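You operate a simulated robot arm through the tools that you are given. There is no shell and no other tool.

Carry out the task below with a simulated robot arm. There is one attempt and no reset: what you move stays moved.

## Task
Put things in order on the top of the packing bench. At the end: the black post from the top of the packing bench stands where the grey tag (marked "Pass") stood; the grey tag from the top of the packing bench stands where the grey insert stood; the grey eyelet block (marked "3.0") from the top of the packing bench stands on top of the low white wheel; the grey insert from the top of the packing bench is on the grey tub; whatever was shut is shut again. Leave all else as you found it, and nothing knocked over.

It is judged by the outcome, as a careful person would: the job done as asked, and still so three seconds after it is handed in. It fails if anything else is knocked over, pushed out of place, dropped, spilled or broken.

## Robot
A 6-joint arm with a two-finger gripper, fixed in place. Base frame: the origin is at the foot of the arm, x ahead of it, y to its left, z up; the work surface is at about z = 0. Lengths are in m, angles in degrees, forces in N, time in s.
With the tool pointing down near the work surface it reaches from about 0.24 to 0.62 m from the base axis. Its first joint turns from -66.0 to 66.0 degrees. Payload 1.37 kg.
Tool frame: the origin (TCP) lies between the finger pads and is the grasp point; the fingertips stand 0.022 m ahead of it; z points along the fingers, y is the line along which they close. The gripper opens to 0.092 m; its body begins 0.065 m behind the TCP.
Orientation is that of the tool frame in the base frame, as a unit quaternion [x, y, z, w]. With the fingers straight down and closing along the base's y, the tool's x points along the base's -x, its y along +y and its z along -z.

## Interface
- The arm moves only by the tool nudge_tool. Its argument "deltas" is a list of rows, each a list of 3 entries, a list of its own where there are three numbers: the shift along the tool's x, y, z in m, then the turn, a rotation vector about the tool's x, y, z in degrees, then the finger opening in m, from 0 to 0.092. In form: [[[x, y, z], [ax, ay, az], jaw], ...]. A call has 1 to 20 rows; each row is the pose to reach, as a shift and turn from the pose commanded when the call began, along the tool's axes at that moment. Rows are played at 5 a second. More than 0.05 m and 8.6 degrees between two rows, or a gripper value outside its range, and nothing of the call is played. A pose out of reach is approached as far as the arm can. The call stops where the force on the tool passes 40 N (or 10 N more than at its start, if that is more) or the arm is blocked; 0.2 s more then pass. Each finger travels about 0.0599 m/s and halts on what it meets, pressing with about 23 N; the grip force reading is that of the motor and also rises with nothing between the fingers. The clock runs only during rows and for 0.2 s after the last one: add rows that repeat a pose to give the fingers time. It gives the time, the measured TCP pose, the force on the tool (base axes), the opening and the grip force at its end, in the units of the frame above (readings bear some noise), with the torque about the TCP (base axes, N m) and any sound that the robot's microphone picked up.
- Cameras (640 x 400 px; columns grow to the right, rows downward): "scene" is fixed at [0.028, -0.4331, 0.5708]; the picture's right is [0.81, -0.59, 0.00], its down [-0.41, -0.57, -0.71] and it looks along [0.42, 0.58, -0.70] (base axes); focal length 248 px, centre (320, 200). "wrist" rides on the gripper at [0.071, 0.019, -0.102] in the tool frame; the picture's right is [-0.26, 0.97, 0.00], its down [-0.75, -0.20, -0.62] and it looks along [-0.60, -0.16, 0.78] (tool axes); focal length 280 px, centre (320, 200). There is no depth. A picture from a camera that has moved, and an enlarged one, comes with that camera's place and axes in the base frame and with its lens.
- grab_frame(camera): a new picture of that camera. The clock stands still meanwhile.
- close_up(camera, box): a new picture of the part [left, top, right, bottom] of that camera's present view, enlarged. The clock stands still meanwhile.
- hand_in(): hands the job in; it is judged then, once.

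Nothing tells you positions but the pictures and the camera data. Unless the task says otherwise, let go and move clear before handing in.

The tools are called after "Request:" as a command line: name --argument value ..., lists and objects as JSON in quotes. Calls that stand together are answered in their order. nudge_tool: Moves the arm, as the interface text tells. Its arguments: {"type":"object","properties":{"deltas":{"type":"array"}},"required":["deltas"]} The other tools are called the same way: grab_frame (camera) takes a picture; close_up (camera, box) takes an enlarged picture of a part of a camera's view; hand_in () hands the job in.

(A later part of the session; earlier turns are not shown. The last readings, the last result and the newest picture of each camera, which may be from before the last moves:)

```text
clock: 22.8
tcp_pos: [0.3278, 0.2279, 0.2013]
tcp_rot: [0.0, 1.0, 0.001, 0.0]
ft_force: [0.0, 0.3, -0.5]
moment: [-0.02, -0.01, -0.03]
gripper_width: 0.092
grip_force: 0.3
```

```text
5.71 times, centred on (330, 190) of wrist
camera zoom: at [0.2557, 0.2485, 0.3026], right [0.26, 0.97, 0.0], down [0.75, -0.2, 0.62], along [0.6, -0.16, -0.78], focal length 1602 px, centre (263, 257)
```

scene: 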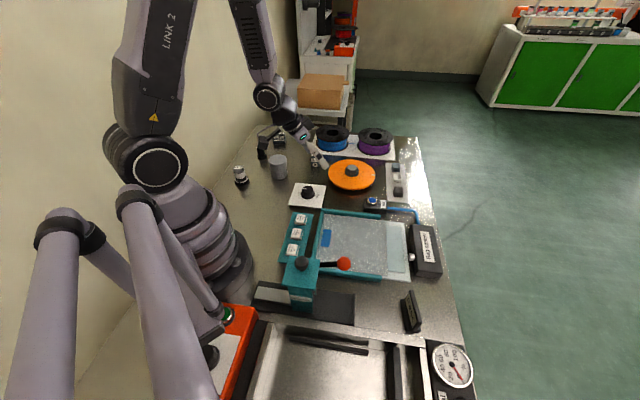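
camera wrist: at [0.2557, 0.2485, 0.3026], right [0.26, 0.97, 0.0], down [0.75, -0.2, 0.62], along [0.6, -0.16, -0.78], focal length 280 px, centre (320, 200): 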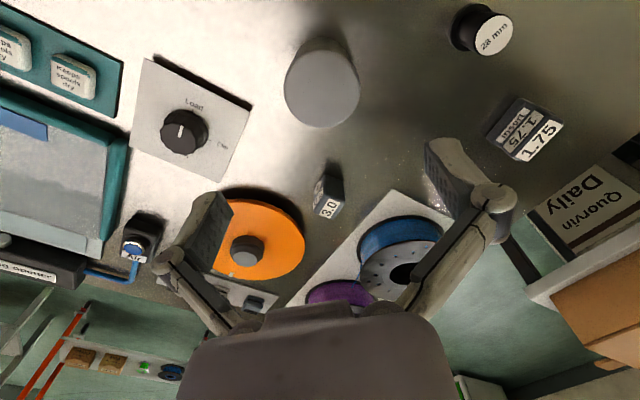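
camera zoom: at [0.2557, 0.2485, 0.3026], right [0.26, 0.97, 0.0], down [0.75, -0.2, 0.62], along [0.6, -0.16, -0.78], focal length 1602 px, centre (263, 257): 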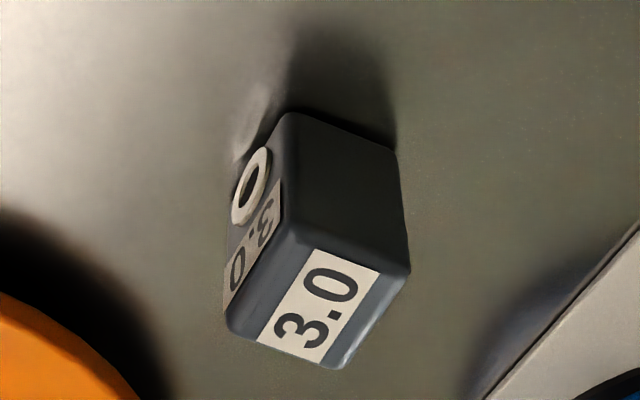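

Every loose item on the bench now matches one name in the task, so the fluted white piece labelled "Low" must be the low white wheel and the lidded grey cylinder the tub. Next I'll move near the insert with the fingers aligned to its sides and measure it.

Request:
nudge_tool --deltas '[[[-0.01, 0.019, 0], [0, 0, -7.8], 0.092], [[-0.02, 0.038, 0], [0, 0, -15.6], 0.092], [[-0.03, 0.057, 0], [0, 0, -23.4], 0.092], [[-0.04, 0.077, 0], [0, 0, -31.2], 0.092], [[-0.05, 0.096, 0], [0, 0, -39], 0.092], [[-0.058, 0.115, 0], [0, 0, -46.8], 0.092], [[-0.067, 0.135, 0], [0, 0, -54.8], 0.092], [[-0.067, 0.135, 0], [0, 0, -54.8], 0.092]]'

Request:
grab_frame --camera "wrist"

```text
clock: 24.6
tcp_pos: [0.3955, 0.3656, 0.2009]
tcp_rot: [-0.46, 0.888, 0.0, 0.0]
ft_force: [0.2, 0.6, 0.0]
moment: [-0.01, 0.0, -0.01]
gripper_width: 0.092
grip_force: 0.0
```

```text
taken
camera wrist: at [0.3385, 0.3187, 0.3028], right [-0.64, 0.77, 0.0], down [0.6, 0.5, 0.62], along [0.48, 0.4, -0.78], focal length 280 px, centre (320, 200)
```

wrist: 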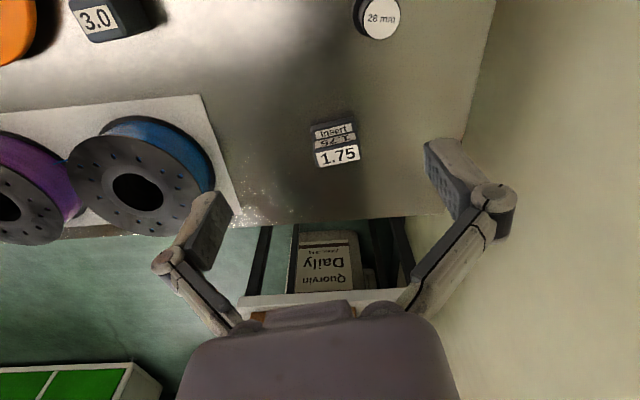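

Request:
close_up --camera "wrist" --box '[295, 110, 375, 180]'

Request:
close_up --camera "wrist" --box '[340, 0, 420, 60]'

Request:
close_up --camera "scene" --box '[255, 125, 305, 165]'

```text
5.71 times, centred on (335, 145) of wrist
camera zoom: at [0.3385, 0.3187, 0.3028], right [-0.64, 0.77, 0.0], down [0.6, 0.5, 0.62], along [0.48, 0.4, -0.78], focal length 1602 px, centre (234, 514)
```

zoom: 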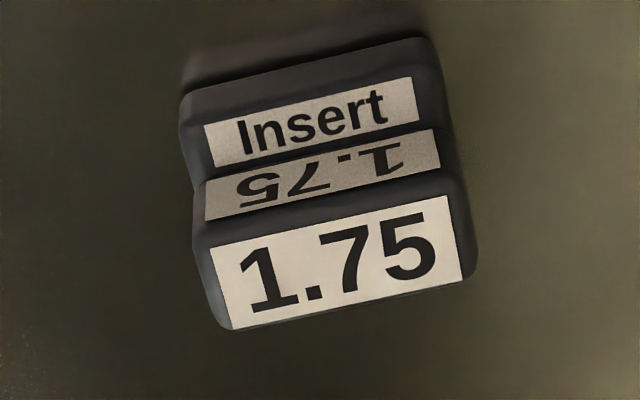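

```text
6.67 times, centred on (380, 30) of wrist
camera zoom: at [0.3385, 0.3187, 0.3028], right [-0.64, 0.77, 0.0], down [0.6, 0.5, 0.62], along [0.48, 0.4, -0.78], focal length 1869 px, centre (-80, 1333)
```

zoom: 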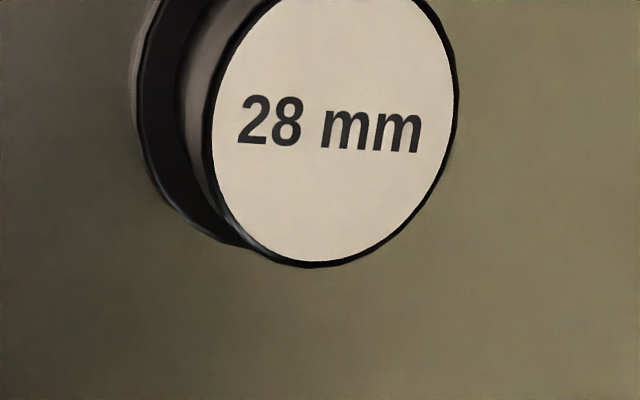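

```text
10.00 times, centred on (280, 145) of scene
camera zoom: at [0.028, -0.4331, 0.5708], right [0.81, -0.59, 0.0], down [-0.41, -0.57, -0.71], along [0.42, 0.58, -0.7], focal length 2476 px, centre (720, 750)
```

zoom: 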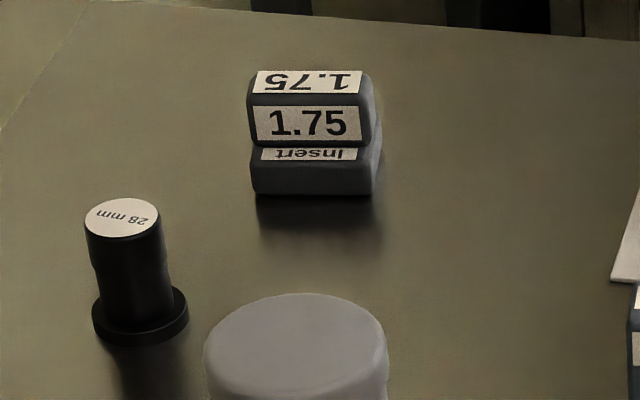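

The insert measures about 49×31×40 mm, centred near (0.438, 0.425) with its wide side along 144°. I'll move over it and check the alignment before descending.

Request:
nudge_tool --deltas '[[[-0.037, -0.0005, 0.02], [0, 0, 0.3], 0.092], [[-0.0736, -0.001, 0.06], [0, 0, 0.6], 0.092], [[-0.0736, -0.001, 0.1], [0, 0, 0.6], 0.092], [[-0.0736, -0.001, 0.1], [0, 0, 0.6], 0.092]]'

Request:
grab_frame --camera "wrist"

Request:
close_up --camera "wrist" --box '[260, 60, 380, 160]'

```text
refused: row 2 steps farther than a row can; nothing moved
```

```text
taken
camera wrist: at [0.3385, 0.3187, 0.3028], right [-0.64, 0.77, 0.0], down [0.6, 0.5, 0.62], along [0.48, 0.4, -0.78], focal length 280 px, centre (320, 200)
```

wrist: 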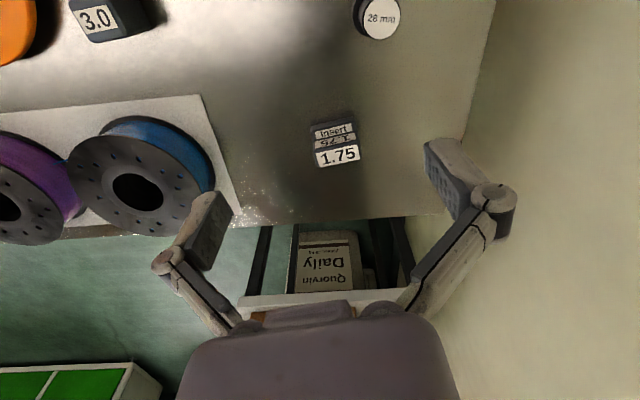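

```text
4.00 times, centred on (320, 110) of wrist
camera zoom: at [0.3385, 0.3187, 0.3028], right [-0.64, 0.77, 0.0], down [0.6, 0.5, 0.62], along [0.48, 0.4, -0.78], focal length 1122 px, centre (320, 560)
```

zoom: 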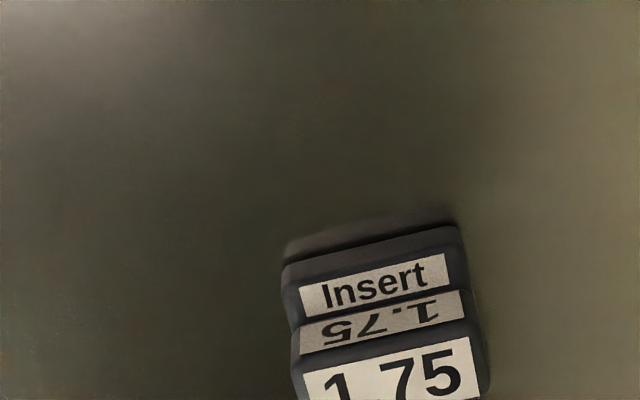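

The move was refused because one row stepped more than 0.05 m, so nothing moved. I'll repeat it in smaller steps to hover over the insert.

Request:
nudge_tool --deltas '[[[-0.025, 0, 0.02], [0, 0, 0.3], 0.092], [[-0.05, -0.0005, 0.045], [0, 0, 0.6], 0.092], [[-0.0736, -0.001, 0.075], [0, 0, 0.6], 0.092], [[-0.0736, -0.001, 0.1], [0, 0, 0.6], 0.092], [[-0.0736, -0.001, 0.1], [0, 0, 0.6], 0.092]]'

Request:
grab_frame --camera "wrist"

Request:
close_up --camera "wrist" --box '[260, 60, 380, 160]'

```text
clock: 25.8
tcp_pos: [0.4375, 0.4244, 0.1016]
tcp_rot: [-0.455, 0.891, 0.0, 0.001]
ft_force: [0.4, 1.0, -0.7]
moment: [-0.02, 0.02, -0.01]
gripper_width: 0.0921
grip_force: 0.0
```

```text
taken
camera wrist: at [0.3792, 0.3788, 0.2029], right [-0.63, 0.78, 0.0], down [0.61, 0.49, 0.62], along [0.49, 0.39, -0.78], focal length 280 px, centre (320, 200)
```

wrist: 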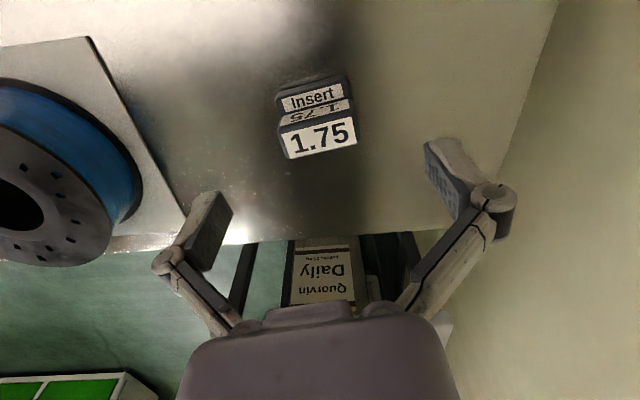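

```text
4.00 times, centred on (320, 110) of wrist
camera zoom: at [0.3792, 0.3788, 0.2029], right [-0.63, 0.78, 0.0], down [0.61, 0.49, 0.62], along [0.49, 0.39, -0.78], focal length 1122 px, centre (320, 560)
```

zoom: 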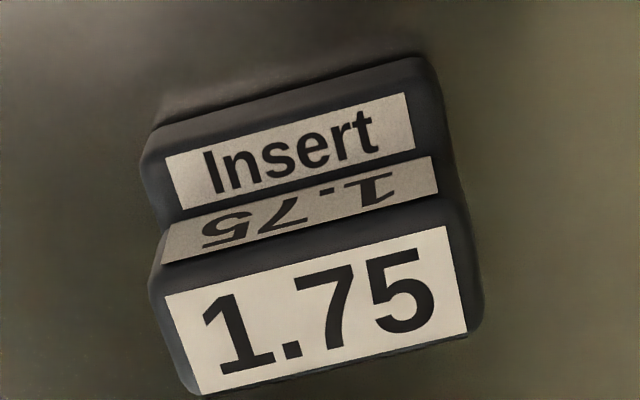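

The insert is centred under the gripper. I'll descend to z ≈ 0.027 and close on its sides.

Request:
nudge_tool --deltas '[[[0, 0, 0.02], [0, 0, 0], 0.092], [[0, 0, 0.04], [0, 0, 0], 0.092], [[0, 0, 0.058], [0, 0, 0], 0.092], [[0, 0, 0.073], [0, 0, 0], 0.092], [[0, 0, 0.073], [0, 0, 0], 0.092]]'

Request:
grab_frame --camera "wrist"

Request:
close_up --camera "scene" --box '[240, 110, 340, 180]'

```text
clock: 27.0
tcp_pos: [0.4377, 0.4231, 0.0293]
tcp_rot: [-0.455, 0.891, 0.001, 0.0]
ft_force: [-0.2, 0.6, 0.0]
moment: [-0.01, 0.03, -0.02]
gripper_width: 0.0918
grip_force: 0.1
```

```text
taken
camera wrist: at [0.3802, 0.378, 0.1309], right [-0.63, 0.78, 0.0], down [0.61, 0.49, 0.62], along [0.49, 0.39, -0.78], focal length 280 px, centre (320, 200)
```

wrist: 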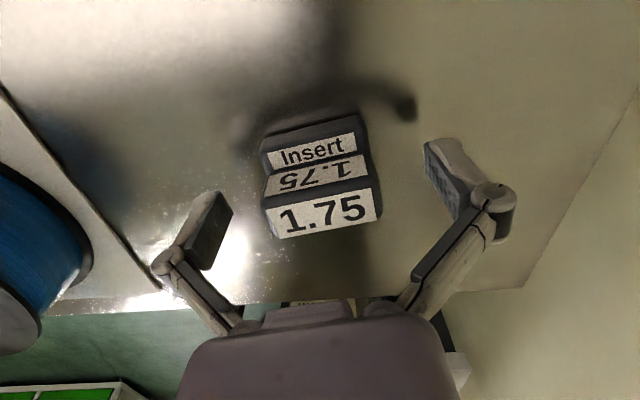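

```text
5.71 times, centred on (290, 145) of scene
camera zoom: at [0.028, -0.4331, 0.5708], right [0.81, -0.59, 0.0], down [-0.41, -0.57, -0.71], along [0.42, 0.58, -0.7], focal length 1415 px, centre (491, 514)
```

zoom: 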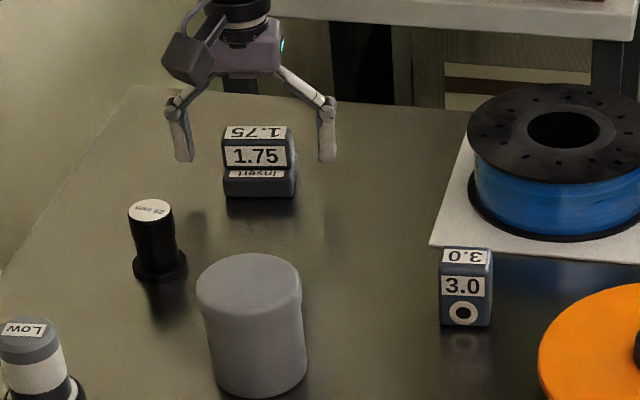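

The fingers straddle the insert evenly. I'll close the gripper now.

Request:
nudge_tool --deltas '[[[0, 0, 0], [0, 0, 0], 0.06], [[0, 0, 0], [0, 0, 0], 0.04], [[0, 0, 0], [0, 0, 0], 0.03], [[0, 0, 0], [0, 0, 0], 0.03], [[0, 0, 0], [0, 0, 0], 0.03]]'

Request:
close_up --camera "wrist" --box '[200, 80, 440, 280]'

```text
clock: 28.2
tcp_pos: [0.4382, 0.4225, 0.0303]
tcp_rot: [-0.455, 0.891, 0.0, 0.0]
ft_force: [-0.6, -1.4, 1.1]
moment: [0.0, 0.03, -0.01]
gripper_width: 0.0514
grip_force: 22.9
```

```text
2.00 times, centred on (320, 180) of wrist
camera zoom: at [0.3802, 0.3781, 0.1313], right [-0.63, 0.78, 0.0], down [0.61, 0.49, 0.62], along [0.49, 0.39, -0.78], focal length 561 px, centre (320, 240)
```

zoom: 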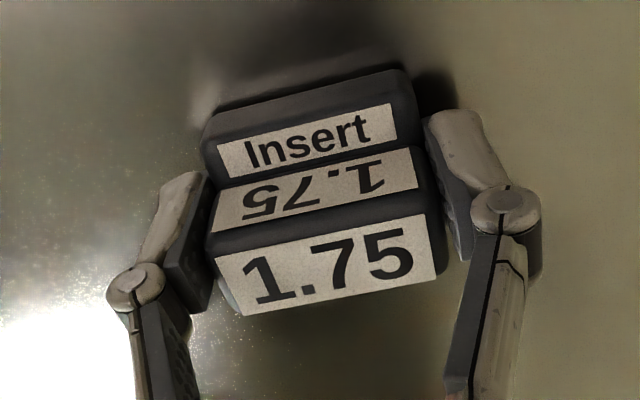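

The insert is held (51 mm wide, 23 N). I'll lift it straight up and confirm it came along.

Request:
nudge_tool --deltas '[[[0, 0, -0.02], [0, 0, 0], 0.03], [[0, 0, -0.05], [0, 0, 0], 0.03], [[0, 0, -0.085], [0, 0, 0], 0.03], [[0, 0, -0.12], [0, 0, 0], 0.03], [[0, 0, -0.12], [0, 0, 0], 0.03]]'

Request:
grab_frame --camera "wrist"

Request:
grab_frame --camera "scene"

```text
clock: 29.4
tcp_pos: [0.4388, 0.4271, 0.1495]
tcp_rot: [-0.454, 0.891, 0.0, -0.001]
ft_force: [-0.7, -0.4, -0.5]
moment: [0.01, -0.01, -0.02]
gripper_width: 0.0514
grip_force: 23.1
```

```text
taken
camera wrist: at [0.381, 0.3802, 0.2507], right [-0.63, 0.78, 0.0], down [0.61, 0.49, 0.62], along [0.49, 0.39, -0.78], focal length 280 px, centre (320, 200)
```

wrist: 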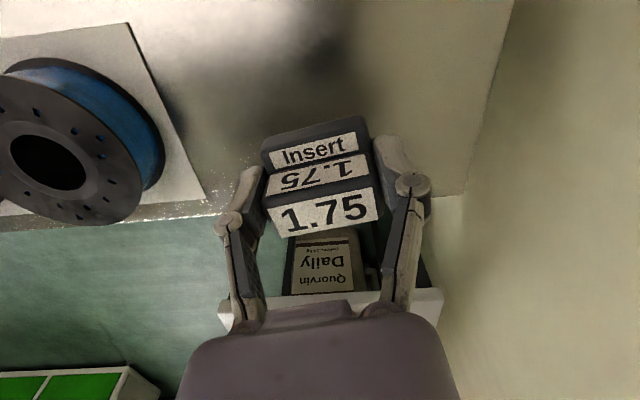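

```text
taken
```

scene: 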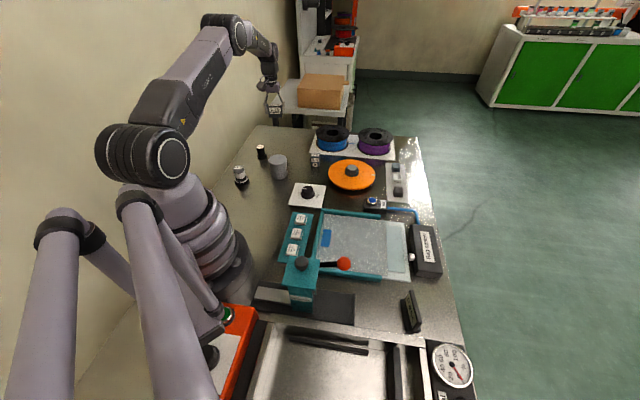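

The insert is held securely and aligned. I'll carry it over the tub at this height.

Request:
nudge_tool --deltas '[[[0.037, -0.004, 0], [0, 0, 0], 0.03], [[0.074, -0.008, 0], [0, 0, 0], 0.03], [[0.111, -0.012, 0], [0, 0, 0], 0.03], [[0.148, -0.016, 0], [0, 0, 0], 0.03], [[0.185, -0.02, 0], [0, 0, 0], 0.03], [[0.2218, -0.0243, 0], [0, 0, 0], 0.03], [[0.2218, -0.0243, 0], [0, 0, 0], 0.03]]'

Request:
grab_frame --camera "wrist"

Request:
close_up --camera "scene" --box '[240, 110, 340, 190]'

```text
clock: 31.0
tcp_pos: [0.3284, 0.2304, 0.1477]
tcp_rot: [-0.455, 0.891, 0.0, 0.0]
ft_force: [0.1, 0.1, -1.4]
moment: [-0.02, 0.03, 0.0]
gripper_width: 0.0513
grip_force: 22.6
```

```text
taken
camera wrist: at [0.2698, 0.1849, 0.2487], right [-0.63, 0.78, 0.0], down [0.61, 0.49, 0.63], along [0.49, 0.39, -0.78], focal length 280 px, centre (320, 200)
```

wrist: 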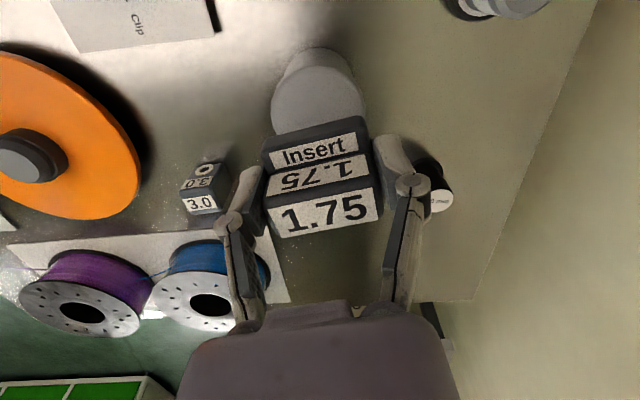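

```text
5.00 times, centred on (290, 150) of scene
camera zoom: at [0.028, -0.4331, 0.5708], right [0.81, -0.59, 0.0], down [-0.41, -0.57, -0.71], along [0.42, 0.58, -0.7], focal length 1238 px, centre (470, 450)
```

zoom: 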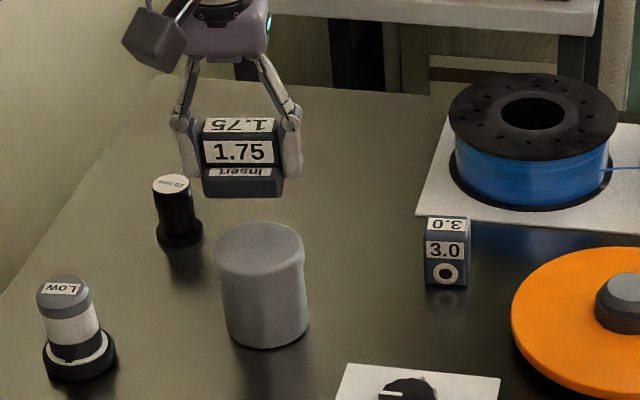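

The tub lid appears centred horizontally under the insert. I'll zoom to check the fore-aft alignment.

Request:
close_up --camera "wrist" --box '[250, 30, 390, 150]'

```text
3.33 times, centred on (320, 90) of wrist
camera zoom: at [0.2698, 0.1849, 0.2487], right [-0.63, 0.78, 0.0], down [0.61, 0.49, 0.63], along [0.49, 0.39, -0.78], focal length 935 px, centre (320, 567)
```

zoom: 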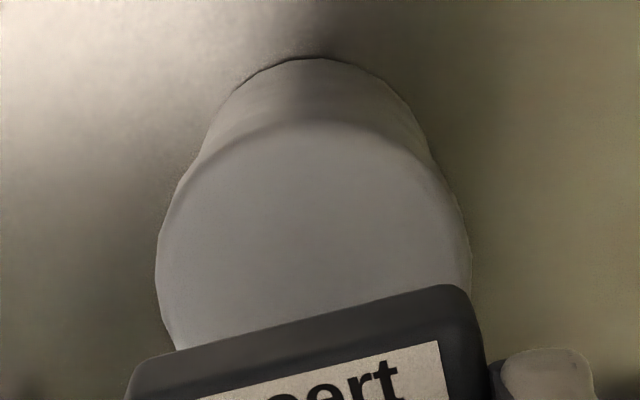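

The insert is aligned with the lid to within a couple of millimetres. I'll descend most of the way with a small correction, then continue in small steps while watching the force.

Request:
nudge_tool --deltas '[[[0.001, -0.0005, 0.015], [0, 0, 0], 0.03], [[0.002, -0.001, 0.03], [0, 0, 0], 0.03], [[0.002, -0.001, 0.04], [0, 0, 0], 0.03], [[0.002, -0.001, 0.04], [0, 0, 0], 0.03]]'

Request:
close_up --camera "scene" --box '[250, 130, 310, 190]'

```text
clock: 32.0
tcp_pos: [0.3276, 0.2279, 0.1073]
tcp_rot: [-0.455, 0.89, 0.0, 0.0]
ft_force: [0.2, 0.0, 0.1]
moment: [0.0, -0.02, -0.06]
gripper_width: 0.0512
grip_force: 23.5
```

```text
6.67 times, centred on (280, 160) of scene
camera zoom: at [0.028, -0.4331, 0.5708], right [0.81, -0.59, 0.0], down [-0.41, -0.57, -0.71], along [0.42, 0.58, -0.7], focal length 1650 px, centre (587, 467)
```

zoom: 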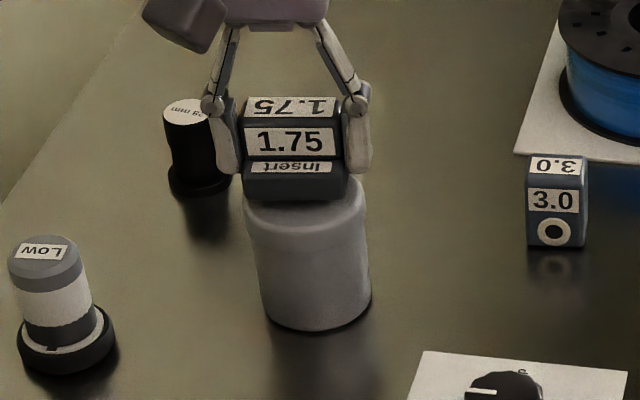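

The insert looks about 2–3 mm to the left of the lid centre in the scene view. I'll shift it slightly and descend in small steps.

Request:
nudge_tool --deltas '[[[0, -0.002, 0.002], [0, 0, 0], 0.03], [[0, -0.002, 0.004], [0, 0, 0], 0.03], [[0, -0.002, 0.006], [0, 0, 0], 0.03], [[0, -0.002, 0.006], [0, 0, 0], 0.03]]'

```text
clock: 33.0
tcp_pos: [0.3301, 0.2269, 0.1025]
tcp_rot: [-0.455, 0.89, -0.001, 0.0]
ft_force: [0.1, -0.2, -0.9]
moment: [0.01, 0.02, 0.03]
gripper_width: 0.0514
grip_force: 23.6
```

Request:
nudge_tool --deltas '[[[0, 0, 0.001], [0, 0, 0], 0.03], [[0, 0, 0.002], [0, 0, 0], 0.03], [[0, 0, 0.003], [0, 0, 0], 0.03], [[0, 0, 0.003], [0, 0, 0], 0.03]]'

Request:
close_up --camera "scene" --box '[260, 135, 300, 185]'

```text
clock: 34.0
tcp_pos: [0.3301, 0.2279, 0.0997]
tcp_rot: [-0.455, 0.89, 0.001, 0.0]
ft_force: [-1.6, -3.4, 14.0]
moment: [-0.11, 0.05, -0.02]
gripper_width: 0.0517
grip_force: 22.6
```

```text
8.00 times, centred on (280, 160) of scene
camera zoom: at [0.0279, -0.4331, 0.5708], right [0.81, -0.59, 0.0], down [-0.41, -0.57, -0.71], along [0.42, 0.58, -0.7], focal length 1980 px, centre (640, 520)
```

zoom: 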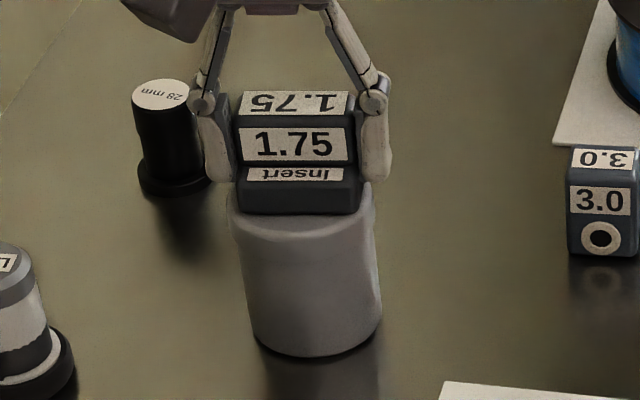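

The insert has touched the lid (14 N) and looks centred left-right. I'll check its fore-aft position with a tighter zoom before letting go.

Request:
close_up --camera "scene" --box '[268, 150, 294, 176]'

Request:
grab_frame --camera "wrist"

Request:
close_up --camera "wrist" --box '[240, 60, 400, 250]'

```text
15.38 times, centred on (281, 163) of scene
camera zoom: at [0.0279, -0.4331, 0.5708], right [0.81, -0.59, 0.0], down [-0.41, -0.57, -0.71], along [0.42, 0.58, -0.7], focal length 3808 px, centre (920, 769)
```

zoom: 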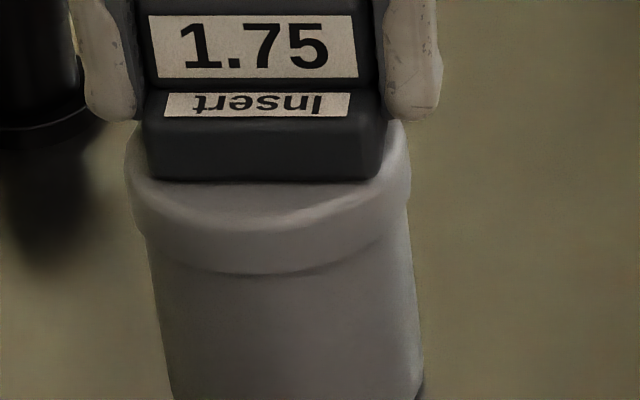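

```text
taken
camera wrist: at [0.2721, 0.1819, 0.2009], right [-0.63, 0.78, 0.0], down [0.61, 0.49, 0.63], along [0.49, 0.39, -0.78], focal length 280 px, centre (320, 200)
```

wrist: 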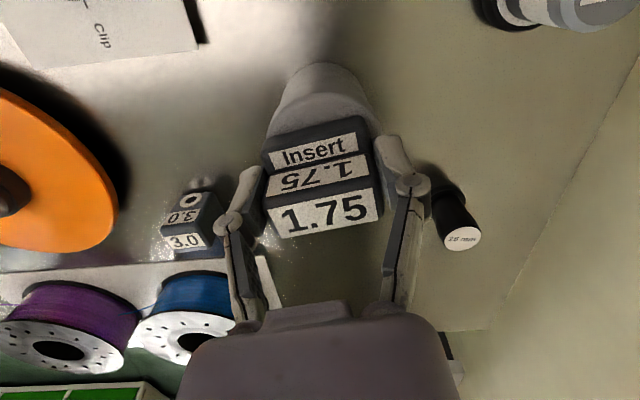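

```text
2.11 times, centred on (320, 155) of wrist
camera zoom: at [0.2721, 0.1819, 0.2009], right [-0.63, 0.78, 0.0], down [0.61, 0.49, 0.63], along [0.49, 0.39, -0.78], focal length 590 px, centre (320, 295)
```

zoom: 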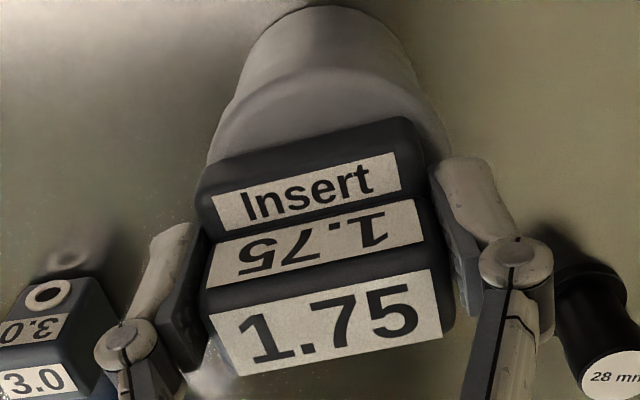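

The insert sits about 4 mm too far back on the lid. I'll raise it slightly, shift it toward the camera side and set it down again.

Request:
nudge_tool --deltas '[[[0, 0, -0.006], [0, 0, 0], 0.03], [[0.002, 0, -0.006], [0, 0, 0], 0.03], [[0.0038, 0, -0.006], [0, 0, 0], 0.03], [[0.0038, 0, -0.002], [0, 0, 0], 0.03], [[0.0038, 0, -0.001], [0, 0, 0], 0.03], [[0.0038, 0, -0.001], [0, 0, 0], 0.03]]'

Request:
close_up --camera "scene" --box '[264, 145, 298, 185]'

```text
clock: 35.4
tcp_pos: [0.3271, 0.2224, 0.1003]
tcp_rot: [-0.454, 0.891, 0.0, 0.001]
ft_force: [0.0, -0.6, -1.6]
moment: [0.01, -0.01, 0.03]
gripper_width: 0.0513
grip_force: 23.4
```

```text
10.00 times, centred on (281, 165) of scene
camera zoom: at [0.028, -0.4331, 0.5708], right [0.81, -0.59, 0.0], down [-0.41, -0.57, -0.71], along [0.42, 0.58, -0.7], focal length 2476 px, centre (710, 550)
```

zoom: 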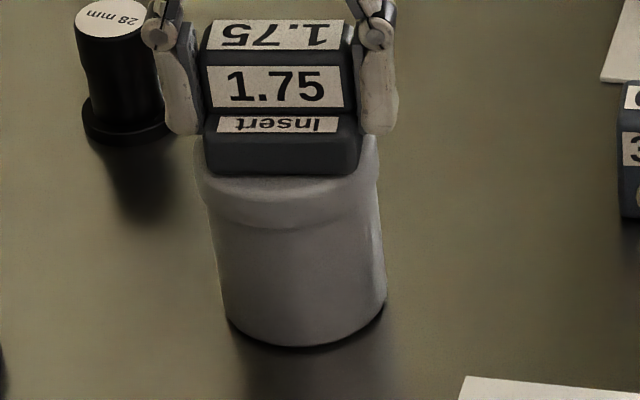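

There's no contact yet at this height. I'll lower about 1 mm more to seat it.

Request:
nudge_tool --deltas '[[[0, 0, 0.0006], [0, 0, 0], 0.03], [[0, 0, 0.001], [0, 0, 0], 0.03], [[0, 0, 0.001], [0, 0, 0], 0.03]]'

Request:
close_up --camera "scene" --box '[268, 150, 294, 176]'

```text
clock: 36.2
tcp_pos: [0.3267, 0.2237, 0.0997]
tcp_rot: [-0.455, 0.891, 0.0, 0.0]
ft_force: [-0.3, 0.0, 1.7]
moment: [-0.01, -0.03, 0.03]
gripper_width: 0.0515
grip_force: 22.6
```

```text
15.38 times, centred on (281, 163) of scene
camera zoom: at [0.028, -0.4331, 0.5708], right [0.81, -0.59, 0.0], down [-0.41, -0.57, -0.71], along [0.42, 0.58, -0.7], focal length 3808 px, centre (920, 769)
```

zoom: 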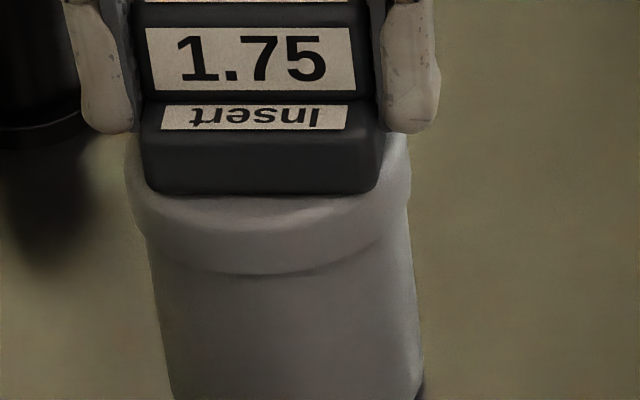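

The insert is now centred on the lid. I'll seat it with another half millimetre and open the fingers.

Request:
nudge_tool --deltas '[[[0, 0, 0.0006], [0, 0, 0], 0.03], [[0, 0, 0.0006], [0, 0, 0], 0.053], [[0, 0, 0.0006], [0, 0, 0], 0.06], [[0, 0, 0.0006], [0, 0, 0], 0.075], [[0, 0, 0.0006], [0, 0, 0], 0.085], [[0, 0, 0.0006], [0, 0, 0], 0.085]]'

Request:
grab_frame --camera "wrist"

Request:
close_up --camera "scene" --box '[264, 145, 298, 185]'

```text
clock: 37.6
tcp_pos: [0.3275, 0.2252, 0.0975]
tcp_rot: [-0.455, 0.891, 0.0, 0.0]
ft_force: [-0.5, -0.4, -0.4]
moment: [0.01, 0.03, -0.01]
gripper_width: 0.0849
grip_force: 0.0
```

```text
taken
camera wrist: at [0.2695, 0.1782, 0.2002], right [-0.63, 0.78, 0.0], down [0.61, 0.49, 0.62], along [0.49, 0.39, -0.78], focal length 280 px, centre (320, 200)
```

wrist: 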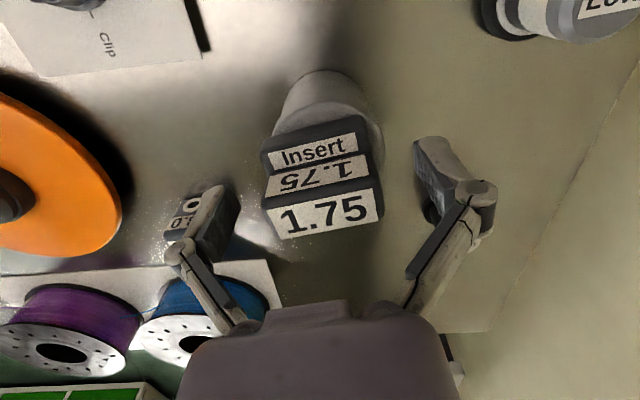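

```text
10.00 times, centred on (281, 165) of scene
camera zoom: at [0.028, -0.4331, 0.5708], right [0.81, -0.59, 0.0], down [-0.41, -0.57, -0.71], along [0.42, 0.58, -0.7], focal length 2476 px, centre (710, 550)
```

zoom: 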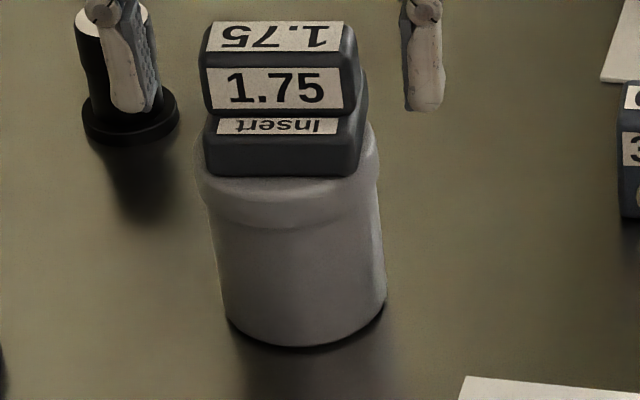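

The insert rests squarely on the tub lid. I'll rise clear and swing over to the Pass tag at the front right to measure it.

Request:
nudge_tool --deltas '[[[0, 0, -0.04], [0, 0, 0], 0.092], [[0, 0, -0.08], [0, 0, 0], 0.092], [[0, 0, -0.12], [0, 0, 0], 0.092], [[0, 0, -0.15], [0, 0, 0], 0.092], [[0.022, -0.029, -0.15], [0, 0, 7.2], 0.092], [[0.044, -0.058, -0.15], [0, 0, 14.4], 0.092], [[0.066, -0.087, -0.15], [0, 0, 21.6], 0.092], [[0.088, -0.116, -0.15], [0, 0, 28.8], 0.092], [[0.1101, -0.1448, -0.15], [0, 0, 36], 0.092], [[0.1446, -0.1697, -0.15], [0, 0, 43.2], 0.092], [[0.179, -0.1945, -0.15], [0, 0, 50.4], 0.092], [[0.2135, -0.2194, -0.15], [0, 0, 57.6], 0.092], [[0.248, -0.2442, -0.15], [0, 0, 64.8], 0.092], [[0.2909, -0.2486, -0.15], [0, 0, 72], 0.092], [[0.3337, -0.253, -0.15], [0, 0, 79.2], 0.092], [[0.3766, -0.2575, -0.15], [0, 0, 86.4], 0.092], [[0.4195, -0.2619, -0.15], [0, 0, 93.6], 0.092], [[0.4623, -0.2663, -0.15], [0, 0, 100.8], 0.092], [[0.5052, -0.2707, -0.15], [0, 0, 108], 0.092], [[0.5052, -0.2707, -0.15], [0, 0, 108], 0.092]]'

Request:
grab_frame --camera "wrist"

Request:
grab_frame --camera "scene"

```text
clock: 41.8
tcp_pos: [0.2504, -0.3447, 0.2467]
tcp_rot: [0.454, 0.891, 0.0, 0.0]
ft_force: [0.5, 0.8, -0.4]
moment: [0.02, 0.01, 0.04]
gripper_width: 0.0918
grip_force: 0.1
```

```text
taken
camera wrist: at [0.2232, -0.2753, 0.3493], right [0.93, 0.36, 0.0], down [0.28, -0.73, 0.62], along [0.22, -0.58, -0.78], focal length 280 px, centre (320, 200)
```

wrist: 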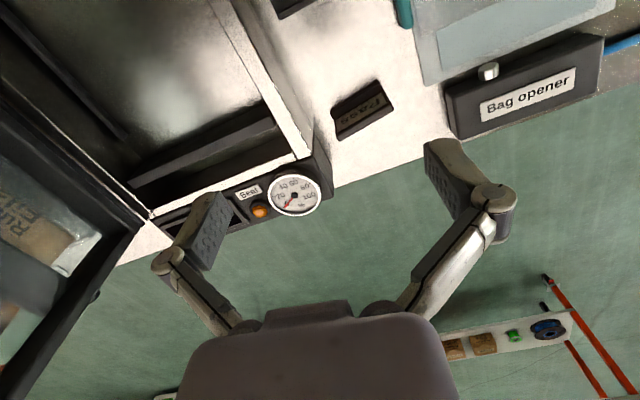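

```text
taken
```

scene: 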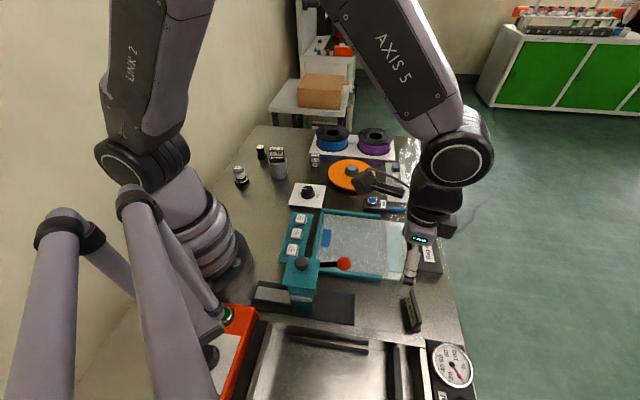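

The tag is in view, between the gauge and the bag opener. I'll zoom on it from both cameras.

Request:
close_up --camera "wrist" --box '[310, 60, 420, 160]'

Request:
close_up --camera "scene" --box '[385, 275, 445, 345]'

```text
4.00 times, centred on (365, 110) of wrist
camera zoom: at [0.2232, -0.2753, 0.3493], right [0.93, 0.36, 0.0], down [0.28, -0.73, 0.62], along [0.22, -0.58, -0.78], focal length 1122 px, centre (140, 560)
```

zoom: 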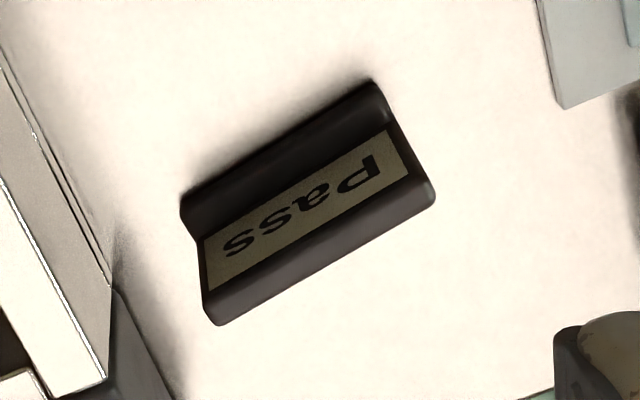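

```text
5.71 times, centred on (415, 310) of scene
camera zoom: at [0.0279, -0.4331, 0.5708], right [0.81, -0.59, 0.0], down [-0.41, -0.57, -0.71], along [0.42, 0.58, -0.7], focal length 1415 px, centre (-223, -429)
```

zoom: 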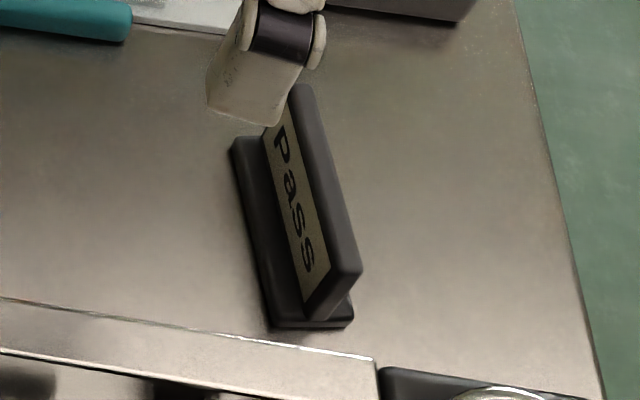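

The tag has a base of about 68×30 mm centred near (0.316, -0.378), long side along 54.5°, with an upright plate 53 mm tall in the middle. I'll turn so the fingers close across the plate and hover over it.

Request:
nudge_tool --deltas '[[[-0.007, 0.0035, 0.01], [0, 0, 7.97], 0.092], [[-0.0145, 0.007, 0.02], [0, 0, 15.94], 0.092], [[-0.022, 0.0105, 0.03], [0, 0, 23.9], 0.08], [[-0.029, 0.014, 0.04], [0, 0, 31.9], 0.07], [[-0.0365, 0.0175, 0.05], [0, 0, 39.85], 0.06], [[-0.044, 0.021, 0.06], [0, 0, 47.8], 0.06], [[-0.051, 0.025, 0.075], [0, 0, 55.8], 0.06], [[-0.0585, 0.0285, 0.085], [0, 0, 63.75], 0.06], [[-0.0657, 0.0319, 0.0974], [0, 0, 71.7], 0.06], [[-0.0657, 0.0319, 0.0974], [0, 0, 71.7], 0.06]]'

Request:
grab_frame --camera "wrist"

Request:
close_up --camera "wrist" --box '[260, 50, 380, 170]'

```text
clock: 44.0
tcp_pos: [0.3145, -0.3798, 0.1501]
tcp_rot: [0.89, 0.456, 0.0, -0.001]
ft_force: [-0.8, 0.0, 0.0]
moment: [0.0, 0.03, 0.01]
gripper_width: 0.0604
grip_force: 0.1
```

```text
taken
camera wrist: at [0.3712, -0.3321, 0.2524], right [0.63, -0.78, 0.0], down [-0.61, -0.49, 0.63], along [-0.49, -0.39, -0.78], focal length 280 px, centre (320, 200)
```

wrist: 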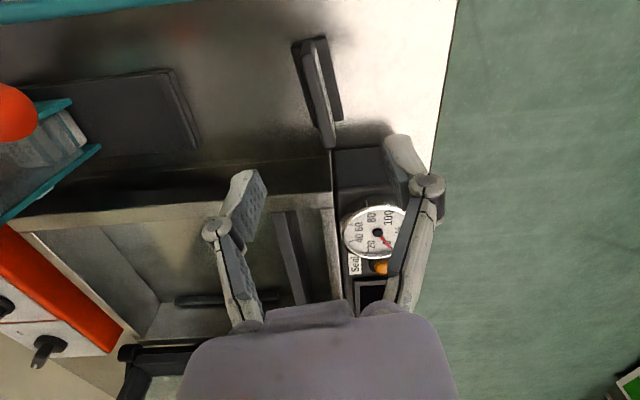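

```text
3.33 times, centred on (320, 110) of wrist
camera zoom: at [0.3712, -0.3321, 0.2524], right [0.63, -0.78, 0.0], down [-0.61, -0.49, 0.63], along [-0.49, -0.39, -0.78], focal length 935 px, centre (320, 500)
```

zoom: 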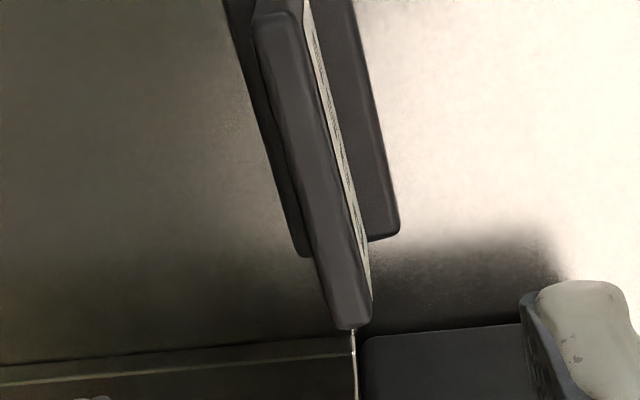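

The gripper is centred over the plate; both faces carry the label. I'll lower so the fingertips stay just above the tag's base.

Request:
nudge_tool --deltas '[[[0, 0, 0.03], [0, 0, 0], 0.06], [[0, 0, 0.06], [0, 0, 0], 0.06], [[0, 0, 0.085], [0, 0, 0], 0.06], [[0, 0, 0.1], [0, 0, 0], 0.06], [[0, 0, 0.11], [0, 0, 0], 0.06], [[0, 0, 0.11], [0, 0, 0], 0.06]]'

Request:
grab_frame --camera "wrist"

Request:
close_up --camera "scene" --box '[380, 260, 450, 345]'

```text
clock: 45.4
tcp_pos: [0.3153, -0.3789, 0.041]
tcp_rot: [0.89, 0.457, 0.0, 0.0]
ft_force: [-0.5, 0.3, 0.5]
moment: [-0.01, 0.02, 0.0]
gripper_width: 0.0599
grip_force: 0.0
```

```text
taken
camera wrist: at [0.371, -0.3324, 0.1427], right [0.63, -0.77, 0.0], down [-0.6, -0.49, 0.63], along [-0.48, -0.4, -0.78], focal length 280 px, centre (320, 200)
```

wrist: 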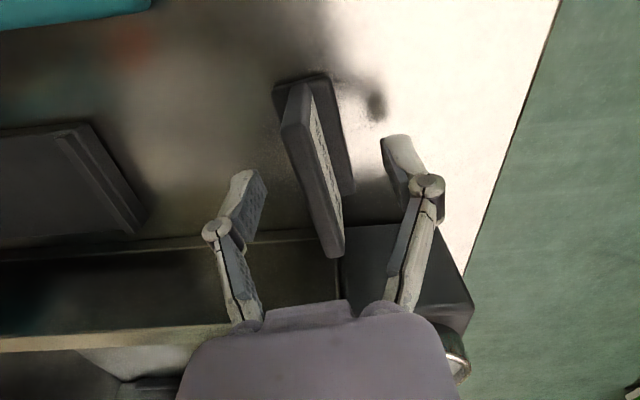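

```text
4.71 times, centred on (415, 302) of scene
camera zoom: at [0.028, -0.4331, 0.5708], right [0.81, -0.59, 0.0], down [-0.41, -0.57, -0.71], along [0.42, 0.58, -0.7], focal length 1165 px, centre (-127, -282)
```

zoom: 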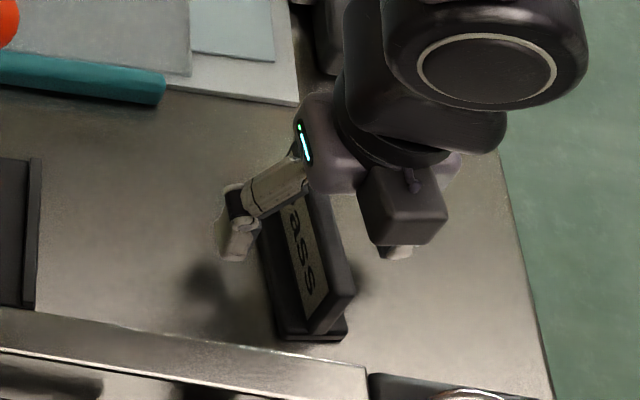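

The fingers straddle the plate evenly with the tips above the base. I'll close now.

Request:
nudge_tool --deltas '[[[0, 0, 0], [0, 0, 0], 0.04], [[0, 0, 0], [0, 0, 0], 0.02], [[0, 0, 0], [0, 0, 0], 0.0], [[0, 0, 0], [0, 0, 0], 0.0], [[0, 0, 0], [0, 0, 0], 0.0]]'

Request:
grab_frame --camera "wrist"

```text
clock: 46.6
tcp_pos: [0.3139, -0.3798, 0.0406]
tcp_rot: [0.89, 0.457, 0.0, 0.001]
ft_force: [1.2, 0.4, 0.0]
moment: [0.01, -0.01, 0.0]
gripper_width: 0.0092
grip_force: 23.1
```

```text
taken
camera wrist: at [0.371, -0.3324, 0.1429], right [0.63, -0.77, 0.0], down [-0.6, -0.49, 0.63], along [-0.48, -0.4, -0.78], focal length 280 px, centre (320, 200)
```

wrist: 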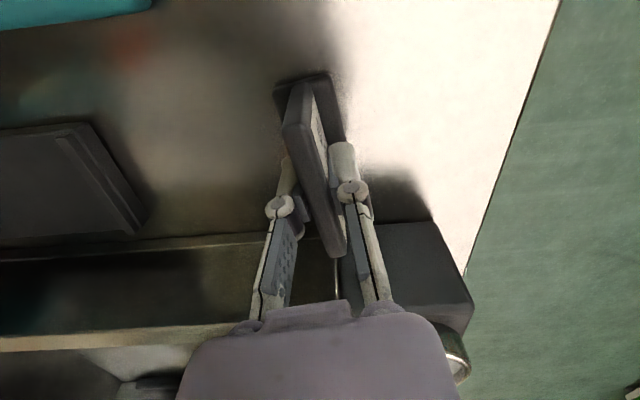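

The tag is gripped at 9 mm thickness. I'll lift it straight up and check it.

Request:
nudge_tool --deltas '[[[0, 0, -0.015], [0, 0, 0], 0.0], [[0, 0, -0.05], [0, 0, 0], 0.0], [[0, 0, -0.09], [0, 0, 0], 0.0], [[0, 0, -0.13], [0, 0, 0], 0.0], [[0, 0, -0.16], [0, 0, 0], 0.0], [[0, 0, -0.16], [0, 0, 0], 0.0]]'

Request:
grab_frame --camera "wrist"

Request:
grab_frame --camera "scene"

```text
clock: 48.0
tcp_pos: [0.3155, -0.377, 0.1979]
tcp_rot: [0.889, 0.457, 0.0, -0.001]
ft_force: [-0.1, 0.0, -0.6]
moment: [-0.01, -0.04, 0.02]
gripper_width: 0.0092
grip_force: 23.1
```

```text
taken
camera wrist: at [0.3709, -0.3305, 0.3007], right [0.63, -0.77, 0.0], down [-0.6, -0.49, 0.63], along [-0.48, -0.4, -0.78], focal length 280 px, centre (320, 200)
```

wrist: 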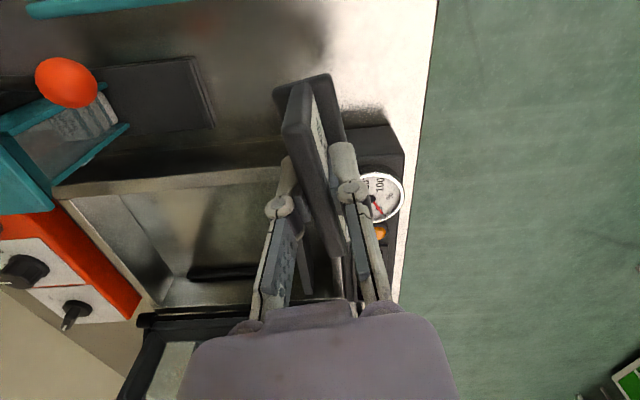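

```text
taken
```

scene: 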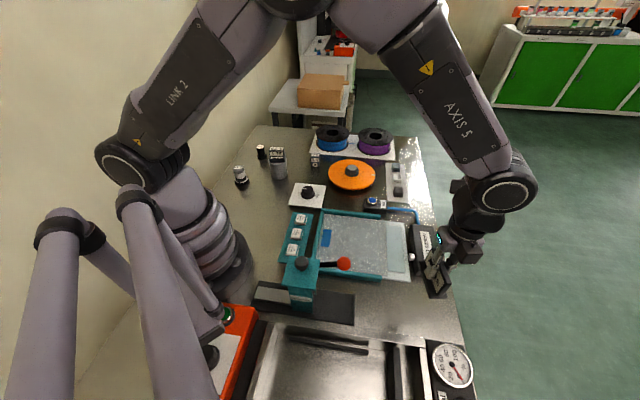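

The tag is held firmly and upright. I'll carry it at height around to above the insert's old spot, turning so its label faces the robot again.

Request:
nudge_tool --deltas '[[[0.0411, -0.0079, 0], [0, 0, -4.485], 0], [[0.0822, -0.0158, 0], [0, 0, -8.97], 0], [[0.1233, -0.0237, 0], [0, 0, -13.455], 0], [[0.1643, -0.0316, 0], [0, 0, -17.94], 0], [[0.2054, -0.0395, 0], [0, 0, -22.425], 0], [[0.2465, -0.0474, 0], [0, 0, -26.91], 0], [[0.2833, -0.0675, 0], [0, 0, -31.395], 0], [[0.3201, -0.0877, 0], [0, 0, -35.88], 0], [[0.357, -0.1078, 0], [0, 0, -40.365], 0], [[0.3938, -0.1279, 0], [0, 0, -44.85], 0], [[0.4306, -0.1481, 0], [0, 0, -49.335], 0], [[0.4674, -0.1682, 0], [0, 0, -53.82], 0], [[0.4996, -0.193, 0], [0, 0, -58.305], 0], [[0.5317, -0.2178, 0], [0, 0, -62.79], 0], [[0.5639, -0.2425, 0], [0, 0, -67.275], 0], [[0.596, -0.2673, 0.01], [0, 0, -71.76], 0], [[0.6282, -0.2921, 0.02], [0, 0, -76.245], 0], [[0.6603, -0.3169, 0.03], [0, 0, -80.73], 0], [[0.6925, -0.3416, 0.035], [0, 0, -85.215], 0], [[0.7246, -0.3664, 0.04], [0, 0, -89.7], 0]]'

Request:
grab_frame --camera "wrist"

Request:
grab_frame --camera "scene"

```text
clock: 52.2
tcp_pos: [0.4405, 0.4259, 0.1604]
tcp_rot: [0.308, 0.952, 0.0, 0.0]
ft_force: [-0.1, -0.6, -1.3]
moment: [0.01, -0.04, -0.01]
gripper_width: 0.0088
grip_force: 22.9
```

```text
taken
camera wrist: at [0.3928, 0.4833, 0.2622], right [0.78, 0.63, 0.0], down [0.49, -0.61, 0.62], along [0.39, -0.49, -0.78], focal length 280 px, centre (320, 200)
```

wrist: 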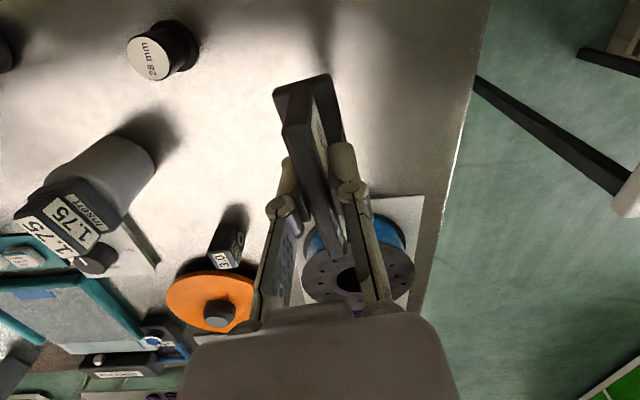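

```text
taken
```

scene: 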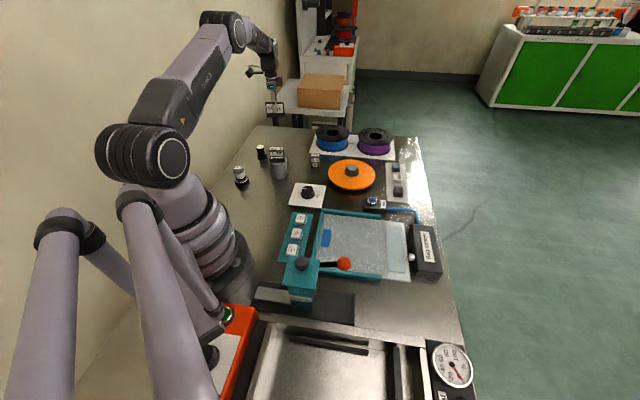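

The tag hangs over the spot where the insert stood. I'll lower it most of the way and then check the position.

Request:
nudge_tool --deltas '[[[0, 0, 0.03], [0, 0, 0], 0], [[0, 0, 0.06], [0, 0, 0], 0], [[0, 0, 0.085], [0, 0, 0], 0], [[0, 0, 0.105], [0, 0, 0], 0], [[0, 0, 0.11], [0, 0, 0], 0], [[0, 0, 0.11], [0, 0, 0], 0]]'

Request:
grab_frame --camera "wrist"

Request:
close_up --camera "scene" --box '[245, 115, 315, 175]'

```text
clock: 53.6
tcp_pos: [0.4402, 0.4244, 0.0495]
tcp_rot: [0.309, 0.951, 0.0, 0.0]
ft_force: [-0.7, -0.1, -0.3]
moment: [-0.01, 0.02, 0.02]
gripper_width: 0.0093
grip_force: 23.3
```

```text
taken
camera wrist: at [0.3918, 0.4823, 0.152], right [0.78, 0.63, 0.0], down [0.49, -0.61, 0.62], along [0.39, -0.49, -0.78], focal length 280 px, centre (320, 200)
```

wrist: 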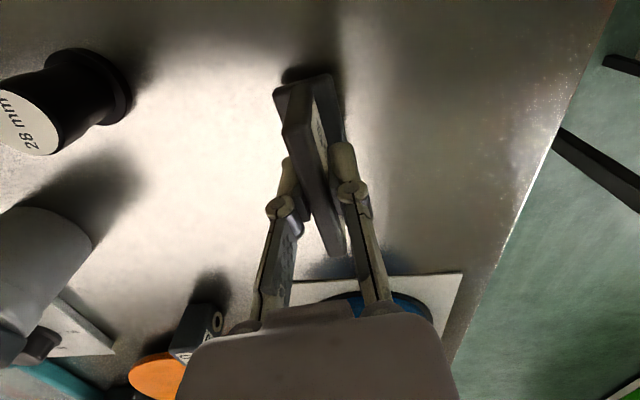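

```text
6.67 times, centred on (280, 145) of scene
camera zoom: at [0.028, -0.4331, 0.5708], right [0.81, -0.59, 0.0], down [-0.41, -0.57, -0.71], along [0.42, 0.58, -0.7], focal length 1650 px, centre (587, 567)
```

zoom: 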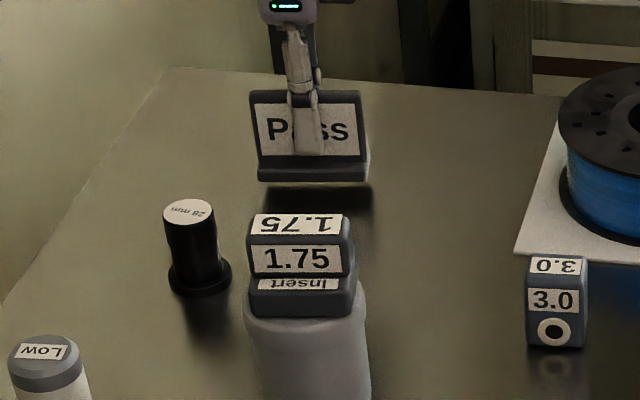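

The tag is within about 1 mm of the spot. I'll lower it the last centimetre gently.

Request:
nudge_tool --deltas '[[[0, 0, 0.004], [0, 0, 0], 0], [[0, 0, 0.007], [0, 0, 0], 0], [[0, 0, 0.009], [0, 0, 0], 0], [[0, 0, 0.01], [0, 0, 0], 0], [[0, 0, 0.01], [0, 0, 0], 0]]'

```text
clock: 54.8
tcp_pos: [0.4384, 0.4241, 0.0416]
tcp_rot: [0.308, 0.952, 0.0, 0.001]
ft_force: [-0.5, -0.5, 1.1]
moment: [-0.01, -0.03, -0.01]
gripper_width: 0.0094
grip_force: 23.4
```

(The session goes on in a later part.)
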